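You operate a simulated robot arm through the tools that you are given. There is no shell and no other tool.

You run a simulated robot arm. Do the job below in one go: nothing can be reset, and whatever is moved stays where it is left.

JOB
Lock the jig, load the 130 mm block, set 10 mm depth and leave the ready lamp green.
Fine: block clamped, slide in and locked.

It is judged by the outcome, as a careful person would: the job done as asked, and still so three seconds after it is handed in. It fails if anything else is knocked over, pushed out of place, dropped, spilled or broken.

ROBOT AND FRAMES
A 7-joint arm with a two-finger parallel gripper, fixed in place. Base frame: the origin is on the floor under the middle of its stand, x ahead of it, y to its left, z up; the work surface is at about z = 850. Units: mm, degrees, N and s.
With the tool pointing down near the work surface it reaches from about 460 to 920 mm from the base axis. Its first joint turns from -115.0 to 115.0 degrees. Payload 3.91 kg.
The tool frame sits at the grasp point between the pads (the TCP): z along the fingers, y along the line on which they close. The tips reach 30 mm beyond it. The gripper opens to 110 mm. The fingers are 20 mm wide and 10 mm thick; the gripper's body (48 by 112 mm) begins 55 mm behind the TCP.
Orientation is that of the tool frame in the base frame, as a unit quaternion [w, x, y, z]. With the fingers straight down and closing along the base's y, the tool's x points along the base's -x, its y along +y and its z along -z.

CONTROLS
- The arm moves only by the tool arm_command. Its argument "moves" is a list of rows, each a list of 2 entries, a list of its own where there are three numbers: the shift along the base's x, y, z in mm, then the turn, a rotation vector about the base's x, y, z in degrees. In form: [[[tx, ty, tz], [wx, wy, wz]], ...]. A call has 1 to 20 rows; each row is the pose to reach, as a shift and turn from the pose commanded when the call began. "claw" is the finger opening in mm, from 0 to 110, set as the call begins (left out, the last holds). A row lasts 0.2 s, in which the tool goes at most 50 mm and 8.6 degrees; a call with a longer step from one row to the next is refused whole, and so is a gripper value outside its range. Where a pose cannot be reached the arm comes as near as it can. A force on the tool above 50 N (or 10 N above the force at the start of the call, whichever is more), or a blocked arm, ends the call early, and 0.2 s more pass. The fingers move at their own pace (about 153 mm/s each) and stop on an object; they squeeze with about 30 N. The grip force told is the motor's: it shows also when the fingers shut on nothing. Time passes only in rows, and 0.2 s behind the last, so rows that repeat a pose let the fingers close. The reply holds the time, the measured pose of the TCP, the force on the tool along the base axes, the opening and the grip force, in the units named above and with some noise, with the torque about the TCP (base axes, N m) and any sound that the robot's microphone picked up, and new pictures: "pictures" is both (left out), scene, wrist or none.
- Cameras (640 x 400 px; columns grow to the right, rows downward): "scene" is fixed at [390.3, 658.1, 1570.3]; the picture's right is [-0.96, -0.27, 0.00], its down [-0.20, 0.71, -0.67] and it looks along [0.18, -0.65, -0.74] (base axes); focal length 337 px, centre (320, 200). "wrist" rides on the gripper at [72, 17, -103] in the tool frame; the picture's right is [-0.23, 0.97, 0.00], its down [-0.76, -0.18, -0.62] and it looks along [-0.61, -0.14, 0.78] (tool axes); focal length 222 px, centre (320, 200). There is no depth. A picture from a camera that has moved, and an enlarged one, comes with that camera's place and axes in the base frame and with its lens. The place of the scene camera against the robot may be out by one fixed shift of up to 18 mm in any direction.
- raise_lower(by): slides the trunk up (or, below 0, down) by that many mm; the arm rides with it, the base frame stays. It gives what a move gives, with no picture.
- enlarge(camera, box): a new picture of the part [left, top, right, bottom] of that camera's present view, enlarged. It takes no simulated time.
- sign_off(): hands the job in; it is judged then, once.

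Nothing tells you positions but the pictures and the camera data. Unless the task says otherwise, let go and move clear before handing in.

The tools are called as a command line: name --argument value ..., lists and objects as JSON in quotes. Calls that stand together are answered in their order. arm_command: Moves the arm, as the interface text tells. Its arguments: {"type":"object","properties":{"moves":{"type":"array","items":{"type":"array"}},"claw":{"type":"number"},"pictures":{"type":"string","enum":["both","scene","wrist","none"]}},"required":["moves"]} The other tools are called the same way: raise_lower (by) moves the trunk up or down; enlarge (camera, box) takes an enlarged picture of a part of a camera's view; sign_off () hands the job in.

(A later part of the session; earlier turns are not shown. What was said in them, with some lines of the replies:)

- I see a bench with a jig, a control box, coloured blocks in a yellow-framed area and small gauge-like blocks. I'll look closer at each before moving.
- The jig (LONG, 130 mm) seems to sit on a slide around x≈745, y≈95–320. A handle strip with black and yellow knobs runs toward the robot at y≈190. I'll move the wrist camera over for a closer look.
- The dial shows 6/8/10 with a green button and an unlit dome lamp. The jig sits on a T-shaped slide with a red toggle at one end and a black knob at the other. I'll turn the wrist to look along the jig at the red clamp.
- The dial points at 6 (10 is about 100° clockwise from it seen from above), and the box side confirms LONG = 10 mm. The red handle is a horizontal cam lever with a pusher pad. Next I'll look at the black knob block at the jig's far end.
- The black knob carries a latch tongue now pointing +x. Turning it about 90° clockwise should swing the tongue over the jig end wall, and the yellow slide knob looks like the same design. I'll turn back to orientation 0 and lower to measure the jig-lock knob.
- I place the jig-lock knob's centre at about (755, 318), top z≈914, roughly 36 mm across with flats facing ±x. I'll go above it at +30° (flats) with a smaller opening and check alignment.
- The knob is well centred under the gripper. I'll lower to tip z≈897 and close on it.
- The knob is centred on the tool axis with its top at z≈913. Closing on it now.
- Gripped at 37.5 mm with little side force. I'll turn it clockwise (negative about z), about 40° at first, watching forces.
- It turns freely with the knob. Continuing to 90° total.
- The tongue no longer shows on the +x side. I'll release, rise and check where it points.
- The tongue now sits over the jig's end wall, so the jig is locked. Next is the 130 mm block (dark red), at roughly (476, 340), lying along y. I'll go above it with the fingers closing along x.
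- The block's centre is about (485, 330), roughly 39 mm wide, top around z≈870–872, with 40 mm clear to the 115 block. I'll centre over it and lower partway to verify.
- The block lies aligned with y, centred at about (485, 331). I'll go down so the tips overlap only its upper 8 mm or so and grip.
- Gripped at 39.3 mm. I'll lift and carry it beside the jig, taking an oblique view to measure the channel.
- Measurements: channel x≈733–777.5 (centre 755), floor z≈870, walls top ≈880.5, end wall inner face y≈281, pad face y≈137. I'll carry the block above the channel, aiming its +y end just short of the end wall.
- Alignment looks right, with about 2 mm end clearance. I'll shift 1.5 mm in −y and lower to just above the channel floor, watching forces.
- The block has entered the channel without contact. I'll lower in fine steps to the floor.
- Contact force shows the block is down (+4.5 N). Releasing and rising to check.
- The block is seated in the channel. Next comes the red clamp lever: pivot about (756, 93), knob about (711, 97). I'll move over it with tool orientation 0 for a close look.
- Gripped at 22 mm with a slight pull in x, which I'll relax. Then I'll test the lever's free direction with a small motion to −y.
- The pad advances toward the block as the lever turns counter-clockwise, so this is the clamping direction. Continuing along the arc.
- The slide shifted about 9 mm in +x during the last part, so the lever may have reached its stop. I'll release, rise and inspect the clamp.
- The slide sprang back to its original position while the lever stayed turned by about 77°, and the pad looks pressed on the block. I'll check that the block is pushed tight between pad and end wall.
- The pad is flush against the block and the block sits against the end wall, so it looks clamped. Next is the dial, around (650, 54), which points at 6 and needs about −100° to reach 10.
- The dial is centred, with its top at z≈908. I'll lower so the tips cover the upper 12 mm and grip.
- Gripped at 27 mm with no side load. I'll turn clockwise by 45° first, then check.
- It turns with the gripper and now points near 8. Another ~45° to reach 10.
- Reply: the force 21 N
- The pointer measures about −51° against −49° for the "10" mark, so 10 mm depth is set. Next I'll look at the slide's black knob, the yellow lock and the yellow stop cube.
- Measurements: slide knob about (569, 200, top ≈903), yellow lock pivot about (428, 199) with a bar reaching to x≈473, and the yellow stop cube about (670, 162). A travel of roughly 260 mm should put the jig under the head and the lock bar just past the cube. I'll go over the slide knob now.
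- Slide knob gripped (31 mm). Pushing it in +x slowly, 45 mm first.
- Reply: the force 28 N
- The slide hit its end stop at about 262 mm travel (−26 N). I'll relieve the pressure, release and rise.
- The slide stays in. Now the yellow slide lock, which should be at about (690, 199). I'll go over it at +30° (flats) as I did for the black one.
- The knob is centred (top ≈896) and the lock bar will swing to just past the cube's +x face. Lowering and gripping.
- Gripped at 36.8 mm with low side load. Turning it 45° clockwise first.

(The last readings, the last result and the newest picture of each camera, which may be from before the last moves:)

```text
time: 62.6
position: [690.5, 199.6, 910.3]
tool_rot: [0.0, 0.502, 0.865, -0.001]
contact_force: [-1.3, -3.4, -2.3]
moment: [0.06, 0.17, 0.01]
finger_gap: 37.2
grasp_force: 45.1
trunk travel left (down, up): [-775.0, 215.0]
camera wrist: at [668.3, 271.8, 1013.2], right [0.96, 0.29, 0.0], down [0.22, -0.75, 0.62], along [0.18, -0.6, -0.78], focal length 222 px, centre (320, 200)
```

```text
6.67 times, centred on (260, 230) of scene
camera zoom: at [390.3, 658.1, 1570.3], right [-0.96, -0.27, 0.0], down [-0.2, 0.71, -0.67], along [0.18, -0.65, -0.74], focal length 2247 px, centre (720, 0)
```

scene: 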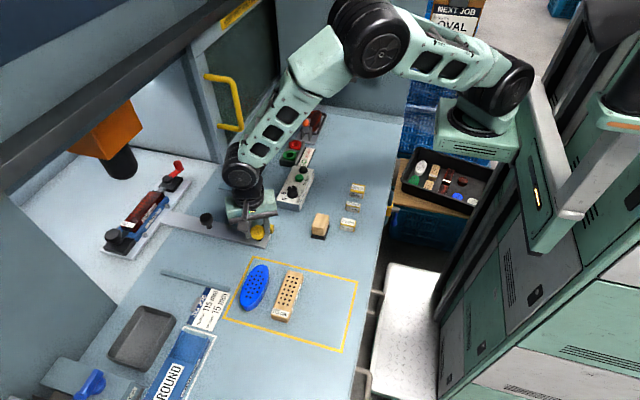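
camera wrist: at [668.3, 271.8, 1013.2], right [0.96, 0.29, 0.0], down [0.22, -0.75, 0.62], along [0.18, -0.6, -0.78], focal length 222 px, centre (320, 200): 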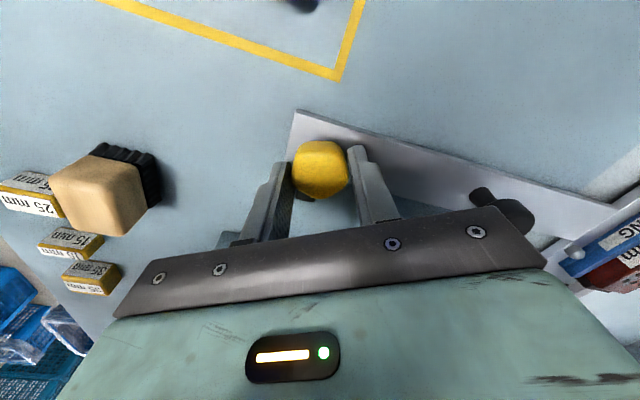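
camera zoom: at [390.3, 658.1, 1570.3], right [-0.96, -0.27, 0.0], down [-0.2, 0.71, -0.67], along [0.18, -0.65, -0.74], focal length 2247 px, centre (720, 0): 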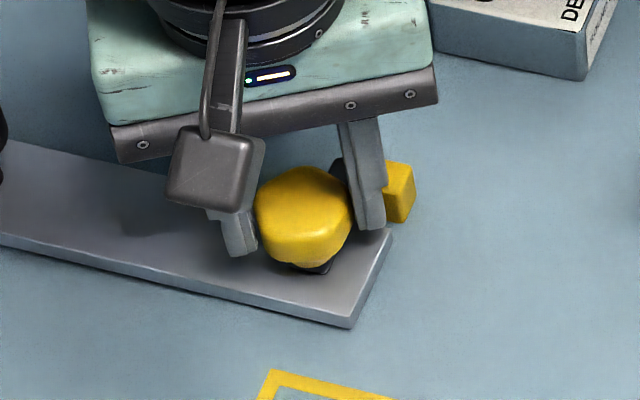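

arm_command --moves '[[[0, 0, 0], [0, 0, 0]], [[0, 0, 0], [0, 0, 0]], [[0, 0, 30], [0, 0, 0]], [[0, 0, 75], [0, 0, 0]], [[0, 0, 110], [0, 0, 0]]]' --claw 64

enlarge --camera "wrist" --box '[240, 60, 400, 220]'

enlarge --camera "scene" --box '[220, 200, 300, 260]'

enlarge --camera "scene" --box '[90, 150, 210, 260]'

```text
time: 63.8
position: [690.3, 200.9, 1018.8]
tool_rot: [0.0, 0.5, 0.866, 0.0]
contact_force: [-0.4, -0.2, -0.2]
moment: [0.0, 0.01, 0.01]
finger_gap: 64.0
grasp_force: 0.1
trunk travel left (down, up): [-775.0, 215.0]
camera wrist: at [668.3, 272.4, 1122.6], right [0.96, 0.29, 0.0], down [0.23, -0.75, 0.62], along [0.18, -0.6, -0.78], focal length 222 px, centre (320, 200)
```

scene: 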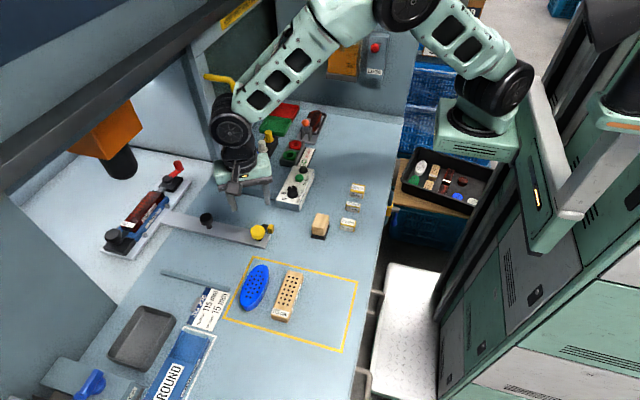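
wrist: 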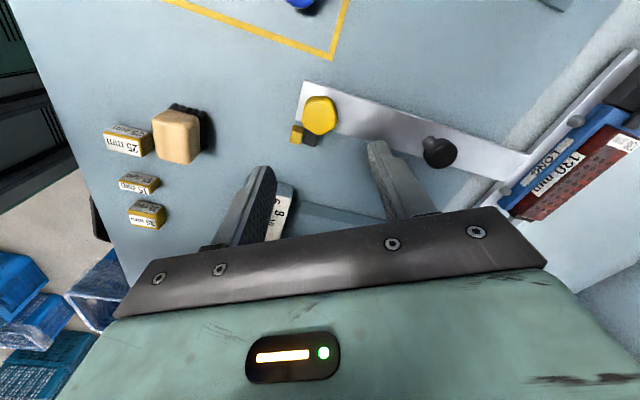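

```text
2.50 times, centred on (320, 140) of wrist
camera zoom: at [668.3, 272.4, 1122.6], right [0.96, 0.29, 0.0], down [0.23, -0.75, 0.62], along [0.18, -0.6, -0.78], focal length 555 px, centre (320, 350)
```

zoom: 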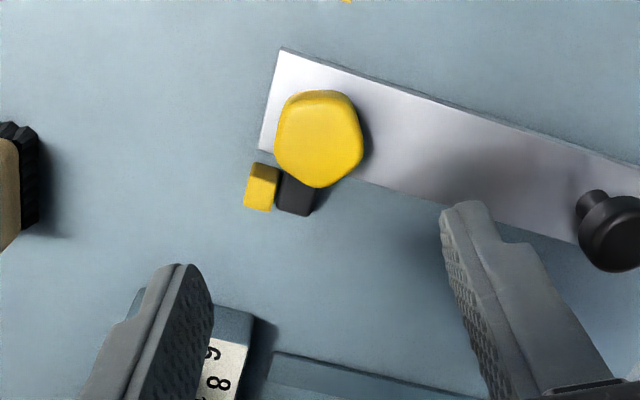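

```text
6.67 times, centred on (260, 230) of scene
camera zoom: at [390.3, 658.1, 1570.3], right [-0.96, -0.27, 0.0], down [-0.2, 0.71, -0.67], along [0.18, -0.65, -0.74], focal length 2247 px, centre (720, 0)
```

zoom: 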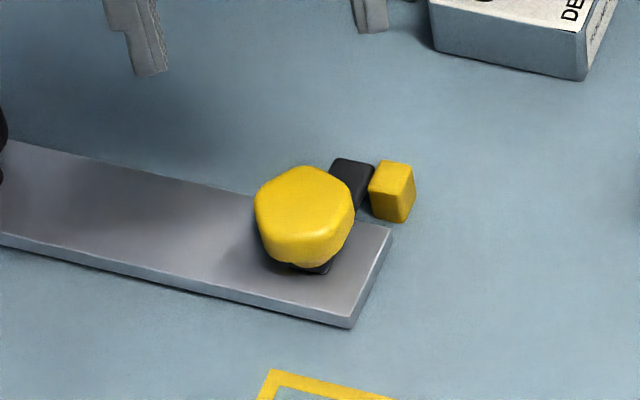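

```text
3.64 times, centred on (150, 205) of scene
camera zoom: at [390.3, 658.1, 1570.3], right [-0.96, -0.27, 0.0], down [-0.2, 0.71, -0.67], along [0.18, -0.65, -0.74], focal length 1226 px, centre (938, 182)
```

zoom: 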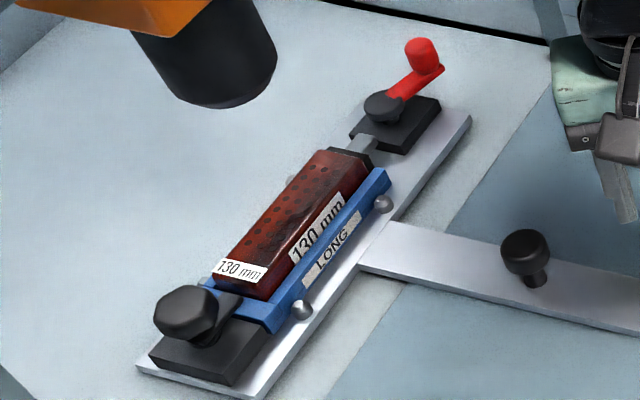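

The lock bar now sits behind the cube, and the slide is in and locked. Next is the green READY button at about (648, −13). I'll go over it with fingers closed to press.

arm_command --moves '[[[-5, -27, 0], [0, 0, 7.5]], [[-11, -54, 0], [0, 0, 15]], [[-16, -80, 0], [0, 0, 22.5]], [[-22, -107, 0], [0, 0, 30]], [[-27, -134, -5], [0, 0, 37.5]], [[-32, -160, -15], [0, 0, 45]], [[-37, -187, -25], [0, 0, 52.5]], [[-42.5, -213, -40], [0, 0, 60]]]' --claw 0

enlarge --camera "wrist" --box '[240, 60, 400, 220]'

enlarge --camera "scene" --box '[265, 150, 325, 220]'

```text
time: 65.6
position: [648.5, -12.0, 979.9]
tool_rot: [0.0, -0.002, 1.0, 0.0]
contact_force: [-0.7, 1.0, 0.2]
moment: [-0.04, -0.04, -0.02]
finger_gap: 0.1
grasp_force: 30.3
trunk travel left (down, up): [-775.0, 215.0]
camera wrist: at [574.3, 5.0, 1083.7], right [0.22, 0.97, 0.0], down [0.76, -0.18, 0.62], along [0.61, -0.14, -0.78], focal length 222 px, centre (320, 200)
```

scene: 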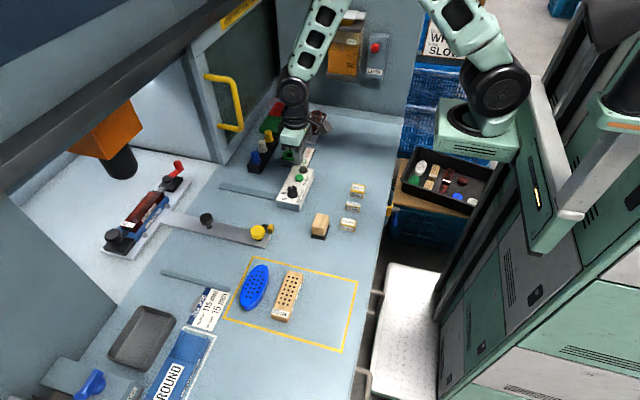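
wrist: 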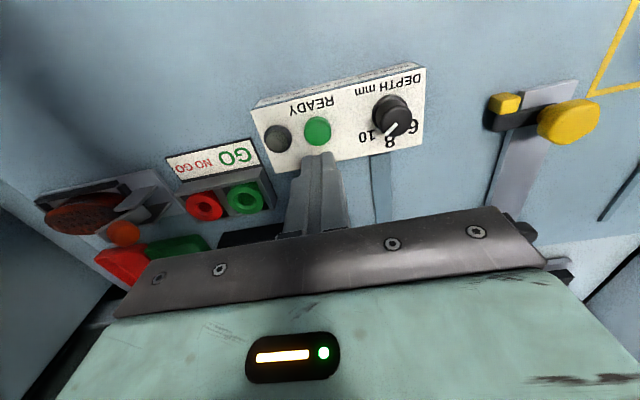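

```text
2.50 times, centred on (320, 140) of wrist
camera zoom: at [574.3, 5.0, 1083.7], right [0.22, 0.97, 0.0], down [0.76, -0.18, 0.62], along [0.61, -0.14, -0.78], focal length 555 px, centre (320, 350)
```

zoom: 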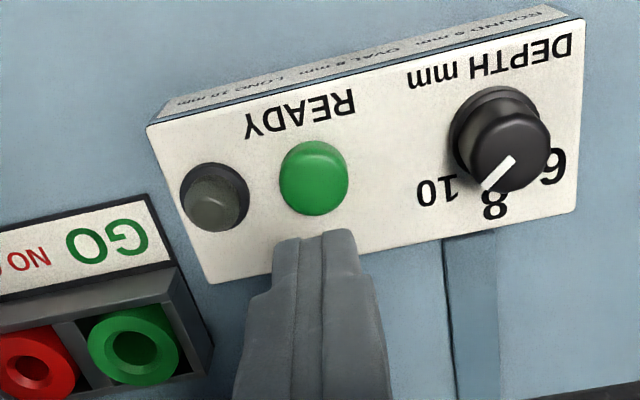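

```text
5.71 times, centred on (295, 185) of scene
camera zoom: at [390.3, 658.1, 1570.3], right [-0.96, -0.27, 0.0], down [-0.2, 0.71, -0.67], along [0.18, -0.65, -0.74], focal length 1926 px, centre (463, 286)
```

zoom: 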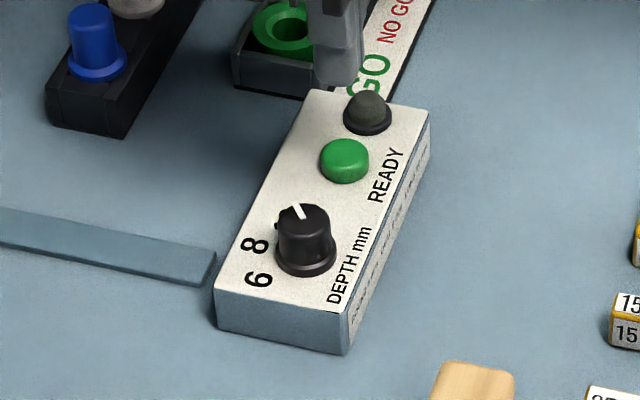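

The dial pointer again measures on the 10 mark. The lamp is still dark. I'll shift 2 mm to centre on the button and come down to just above it.

arm_command --moves '[[[0, -2, -20], [0, 0, 0]], [[0, -2, -38], [0, 0, 0]], [[0, -2, -46], [0, 0, 0]]]' --pictures "wrist"

enlarge --camera "wrist" --box '[240, 80, 400, 240]'

enlarge --camera "scene" --box '[265, 150, 325, 220]'

```text
time: 66.4
position: [647.1, -14.5, 933.2]
tool_rot: [0.0, 0.001, 1.0, -0.001]
contact_force: [-1.2, -0.5, -0.7]
moment: [0.04, -0.03, 0.02]
finger_gap: 0.0
grasp_force: 30.4
trunk travel left (down, up): [-775.0, 215.0]
camera wrist: at [574.6, 2.6, 1037.4], right [0.23, 0.97, 0.0], down [0.76, -0.18, 0.62], along [0.61, -0.14, -0.78], focal length 222 px, centre (320, 200)
```

wrist: 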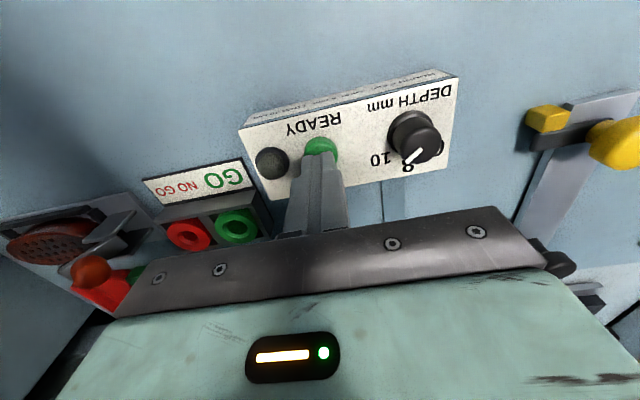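

```text
2.50 times, centred on (320, 160) of wrist
camera zoom: at [574.6, 2.6, 1037.4], right [0.23, 0.97, 0.0], down [0.76, -0.18, 0.62], along [0.61, -0.14, -0.78], focal length 555 px, centre (320, 300)
```

zoom: 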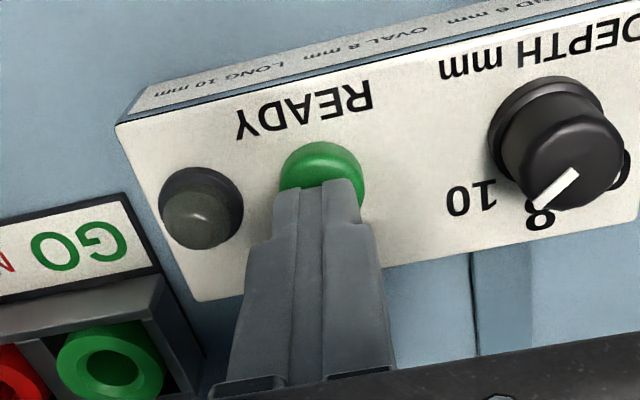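

```text
5.71 times, centred on (295, 185) of scene
camera zoom: at [390.3, 658.1, 1570.3], right [-0.96, -0.27, 0.0], down [-0.2, 0.71, -0.67], along [0.18, -0.65, -0.74], focal length 1926 px, centre (463, 286)
```

zoom: 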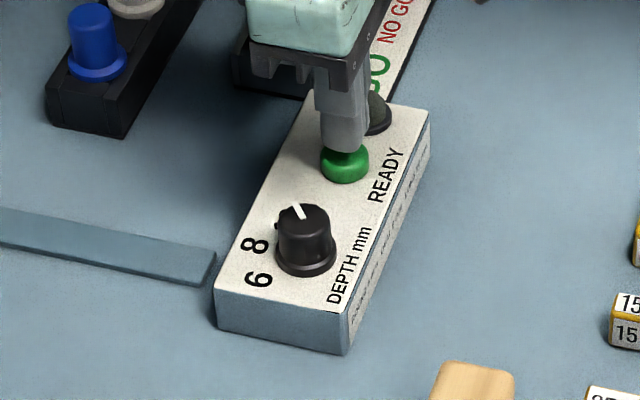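

arm_command --moves '[[[0, 0, -2], [0, 0, 0]], [[0, 0, -4], [0, 0, 0]], [[0, 0, -6], [0, 0, 0]], [[0, 0, -7], [0, 0, 0]]]' --pictures "wrist"

enlarge --camera "wrist" --box '[220, 80, 400, 240]'

```text
time: 67.4
position: [647.7, -15.6, 926.5]
tool_rot: [0.0, -0.001, 1.0, 0.0]
contact_force: [0.5, -0.3, -0.2]
moment: [-0.02, 0.0, 0.0]
finger_gap: 0.1
grasp_force: 30.0
trunk travel left (down, up): [-775.0, 215.0]
camera wrist: at [574.8, 2.7, 1030.3], right [0.23, 0.97, 0.0], down [0.76, -0.18, 0.62], along [0.61, -0.14, -0.78], focal length 222 px, centre (320, 200)
```

wrist: 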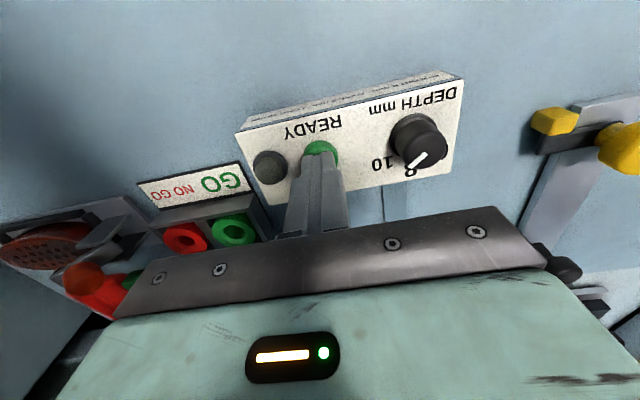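

```text
2.50 times, centred on (310, 160) of wrist
camera zoom: at [574.8, 2.7, 1030.3], right [0.23, 0.97, 0.0], down [0.76, -0.18, 0.62], along [0.61, -0.14, -0.78], focal length 555 px, centre (345, 300)
```

zoom: 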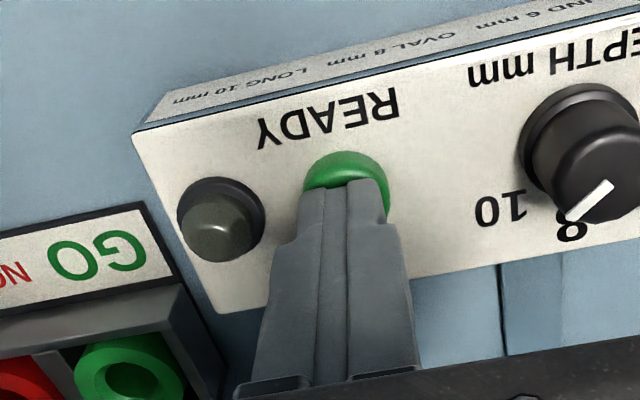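

No contact yet at tip z≈897. Continuing down in 1 mm steps.

arm_command --moves '[[[0, 0, -1], [0, 0, 0]], [[0, 0, -2], [0, 0, 0]], [[0, 0, -3], [0, 0, 0]]]' --pictures "wrist"

arm_command --moves '[[[0, 0, -1], [0, 0, 0]], [[0, 0, -2], [0, 0, 0]]]' --pictures "wrist"

```text
time: 68.2
position: [648.6, -15.4, 924.5]
tool_rot: [0.002, 0.0, 1.0, 0.0]
contact_force: [0.1, -0.7, 0.9]
moment: [-0.01, 0.02, -0.01]
finger_gap: 0.1
grasp_force: 29.9
trunk travel left (down, up): [-775.0, 215.0]
camera wrist: at [574.9, 2.8, 1027.4], right [0.23, 0.97, 0.0], down [0.76, -0.18, 0.62], along [0.61, -0.14, -0.78], focal length 222 px, centre (320, 200)
```

wrist: 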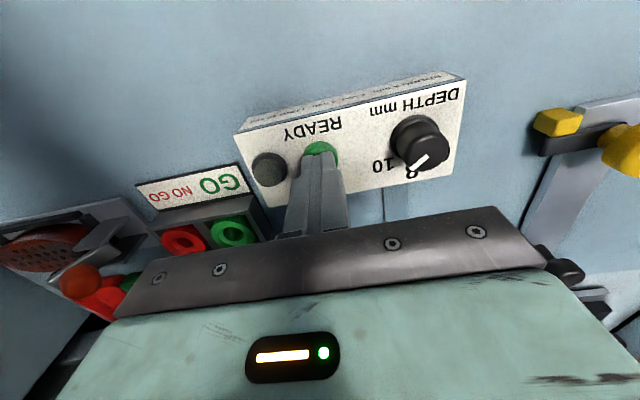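

```text
time: 68.8
position: [647.4, -16.1, 921.2]
tool_rot: [0.0, 0.0, 1.0, 0.0]
contact_force: [0.4, 0.7, 1.6]
moment: [0.0, -0.05, -0.01]
finger_gap: 0.0
grasp_force: 30.4
trunk travel left (down, up): [-775.0, 215.0]
heard: click
camera wrist: at [574.7, 2.8, 1025.5], right [0.23, 0.97, 0.0], down [0.76, -0.18, 0.62], along [0.61, -0.14, -0.78], focal length 222 px, centre (320, 200)
```

wrist: 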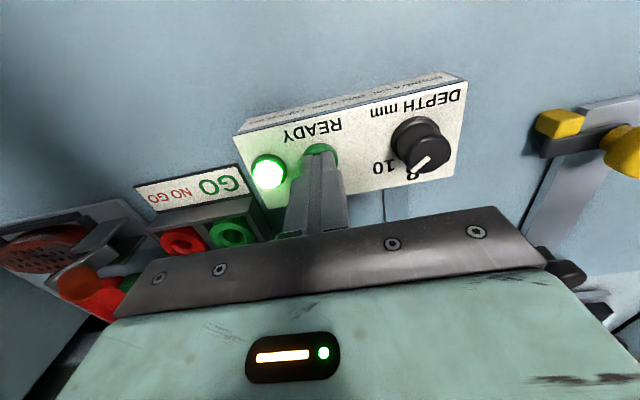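

A click was heard and the lamp lit green. I'll rise straight off the button, back away and verify that everything holds.

arm_command --moves '[[[0, 0, 4], [0, 0, 0]], [[0, 0, 15], [0, 0, 0]], [[0, 0, 45], [0, 0, 0]], [[0, 0, 90], [0, 0, 0]], [[-40, 0, 120], [0, 0, 0]], [[-80, 10, 140], [0, 0, 0]]]'

enlarge --camera "scene" --box '[90, 150, 250, 260]'

enlarge --camera "scene" --box '[220, 150, 330, 260]'

enlarge --camera "wrist" --box '[230, 30, 420, 220]'

```text
time: 70.2
position: [567.9, -6.3, 1060.6]
tool_rot: [0.0, 0.0, 1.0, 0.0]
contact_force: [0.4, 0.2, -1.6]
moment: [0.0, 0.01, 0.0]
finger_gap: 0.1
grasp_force: 30.1
trunk travel left (down, up): [-775.0, 215.0]
camera wrist: at [495.2, 11.9, 1164.7], right [0.23, 0.97, 0.0], down [0.76, -0.18, 0.62], along [0.61, -0.14, -0.78], focal length 222 px, centre (320, 200)
```

scene: 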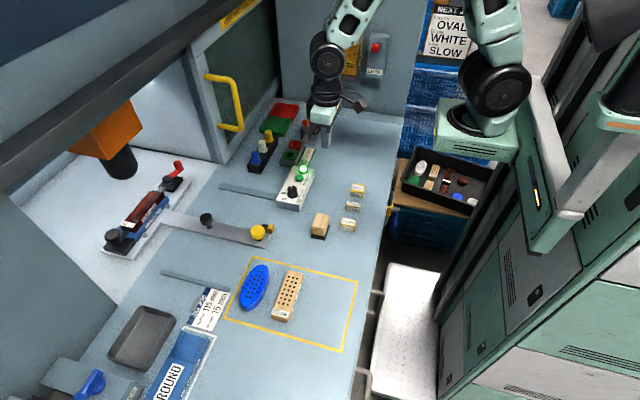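
wrist: 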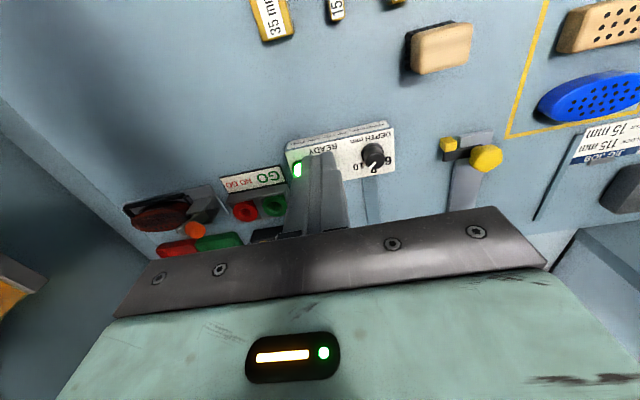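

```text
3.64 times, centred on (170, 205) of scene
camera zoom: at [390.3, 658.1, 1570.3], right [-0.96, -0.27, 0.0], down [-0.2, 0.71, -0.67], along [0.18, -0.65, -0.74], focal length 1226 px, centre (866, 182)
```

zoom: 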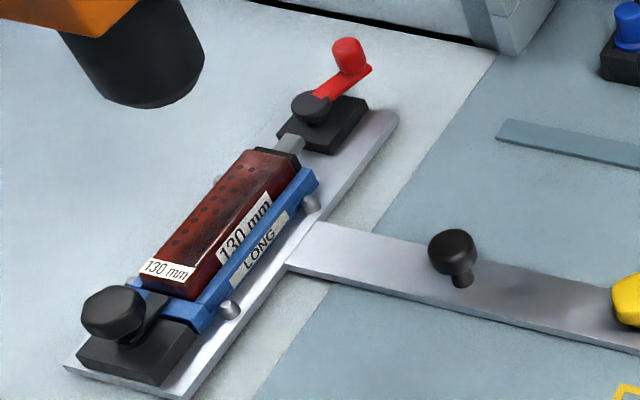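

```text
3.64 times, centred on (275, 205) of scene
camera zoom: at [390.3, 658.1, 1570.3], right [-0.96, -0.27, 0.0], down [-0.2, 0.71, -0.67], along [0.18, -0.65, -0.74], focal length 1226 px, centre (484, 182)
```

zoom: 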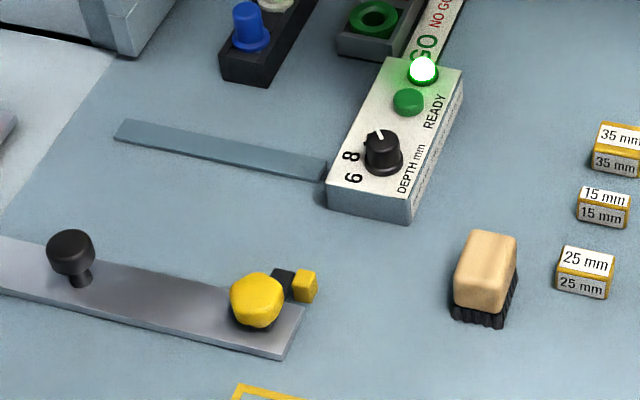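

```text
2.11 times, centred on (325, 125) of wrist
camera zoom: at [495.2, 11.9, 1164.7], right [0.23, 0.97, 0.0], down [0.76, -0.18, 0.62], along [0.61, -0.14, -0.78], focal length 468 px, centre (310, 358)
```

zoom: 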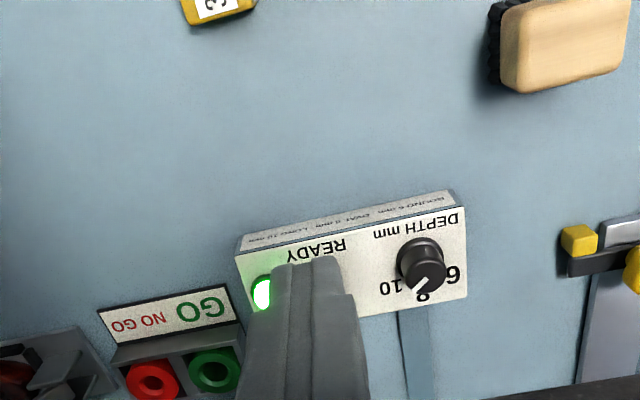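

The lamp is green, the dial is on 10, the lock bar is behind the cube, the block is clamped and the jig tongue is over the end wall. I'll wait a few seconds, clear of everything, to confirm it holds.

arm_command --moves '[[[-20, 10, 20], [0, 0, 0]], [[-30, 20, 40], [0, 0, 0]], [[-30, 20, 40], [0, 0, 0]], [[-30, 20, 40], [0, 0, 0]], [[-30, 20, 40], [0, 0, 0]], [[-30, 20, 40], [0, 0, 0]], [[-30, 20, 40], [0, 0, 0]], [[-30, 20, 40], [0, 0, 0]], [[-30, 20, 40], [0, 0, 0]], [[-30, 20, 40], [0, 0, 0]], [[-30, 20, 40], [0, 0, 0]], [[-30, 20, 40], [0, 0, 0]], [[-30, 20, 40], [0, 0, 0]], [[-30, 20, 40], [0, 0, 0]], [[-30, 20, 40], [0, 0, 0]], [[-30, 20, 40], [0, 0, 0]], [[-30, 20, 40], [0, 0, 0]], [[-30, 20, 40], [0, 0, 0]]]' --claw 40

enlarge --camera "scene" --box '[90, 150, 330, 270]'

```text
time: 74.0
position: [538.9, 15.2, 1101.7]
tool_rot: [0.0, 0.0, 1.0, 0.0]
contact_force: [-1.2, -0.1, 0.7]
moment: [0.0, 0.01, -0.02]
finger_gap: 40.0
grasp_force: 0.1
trunk travel left (down, up): [-775.0, 215.0]
camera wrist: at [465.2, 32.2, 1205.2], right [0.23, 0.97, 0.0], down [0.76, -0.18, 0.62], along [0.61, -0.14, -0.78], focal length 222 px, centre (320, 200)
```

scene: 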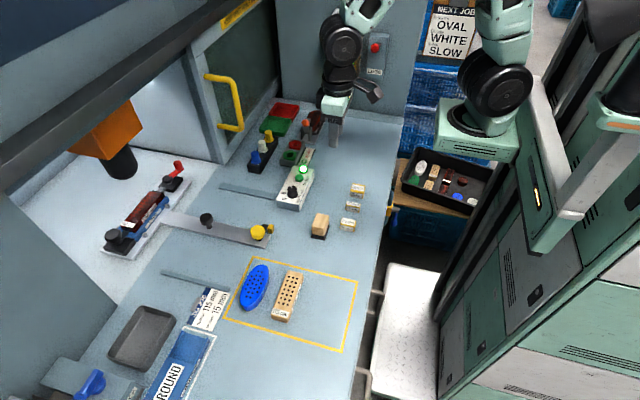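
wrist: 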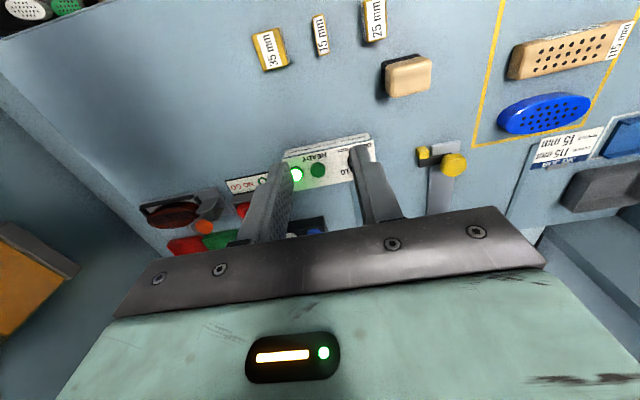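

```text
2.67 times, centred on (210, 210) of scene
camera zoom: at [390.3, 658.1, 1570.3], right [-0.96, -0.27, 0.0], down [-0.2, 0.71, -0.67], along [0.18, -0.65, -0.74], focal length 899 px, centre (613, 173)
```

zoom: 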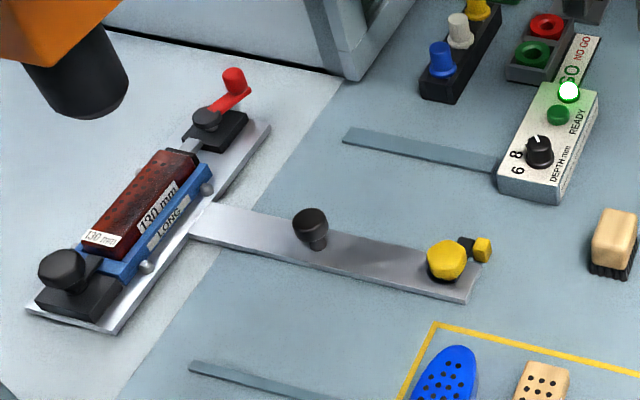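

After more than three seconds the lamp is still green and nothing has moved: the jig is locked, the 130 mm block clamped, depth on 10, and the slide in and locked. The arm is clear, so I'm handing in.

sign_off

```text
The job is handed in.
```

The job is done and handed in, and the ready lamp was green when I signed off. I waited more than three seconds with the arm clear before handing in, and the lamp stayed lit and nothing moved.

- **Jig:** it is locked, with the black knob turned so its tongue sits over the jig's end wall.
- **Block:** the 130 mm block is in the LONG jig. The clamp lever stopped at about 77°, short of a full quarter turn, with the pad flush against the block. I did not test how hard it grips.
- **Depth:** the dial points at 10.
- **Slide:** it is pushed in to its end stop, with the yellow lock bar turned behind the cube.
- **Ready lamp:** I pressed the green button last, heard a click, and the lamp lit.

The card on the bench reads 115 mm block with a 15 mm spacer. I followed your instruction for the 130 mm block instead, and left the 115 mm block and the spacers where they were.
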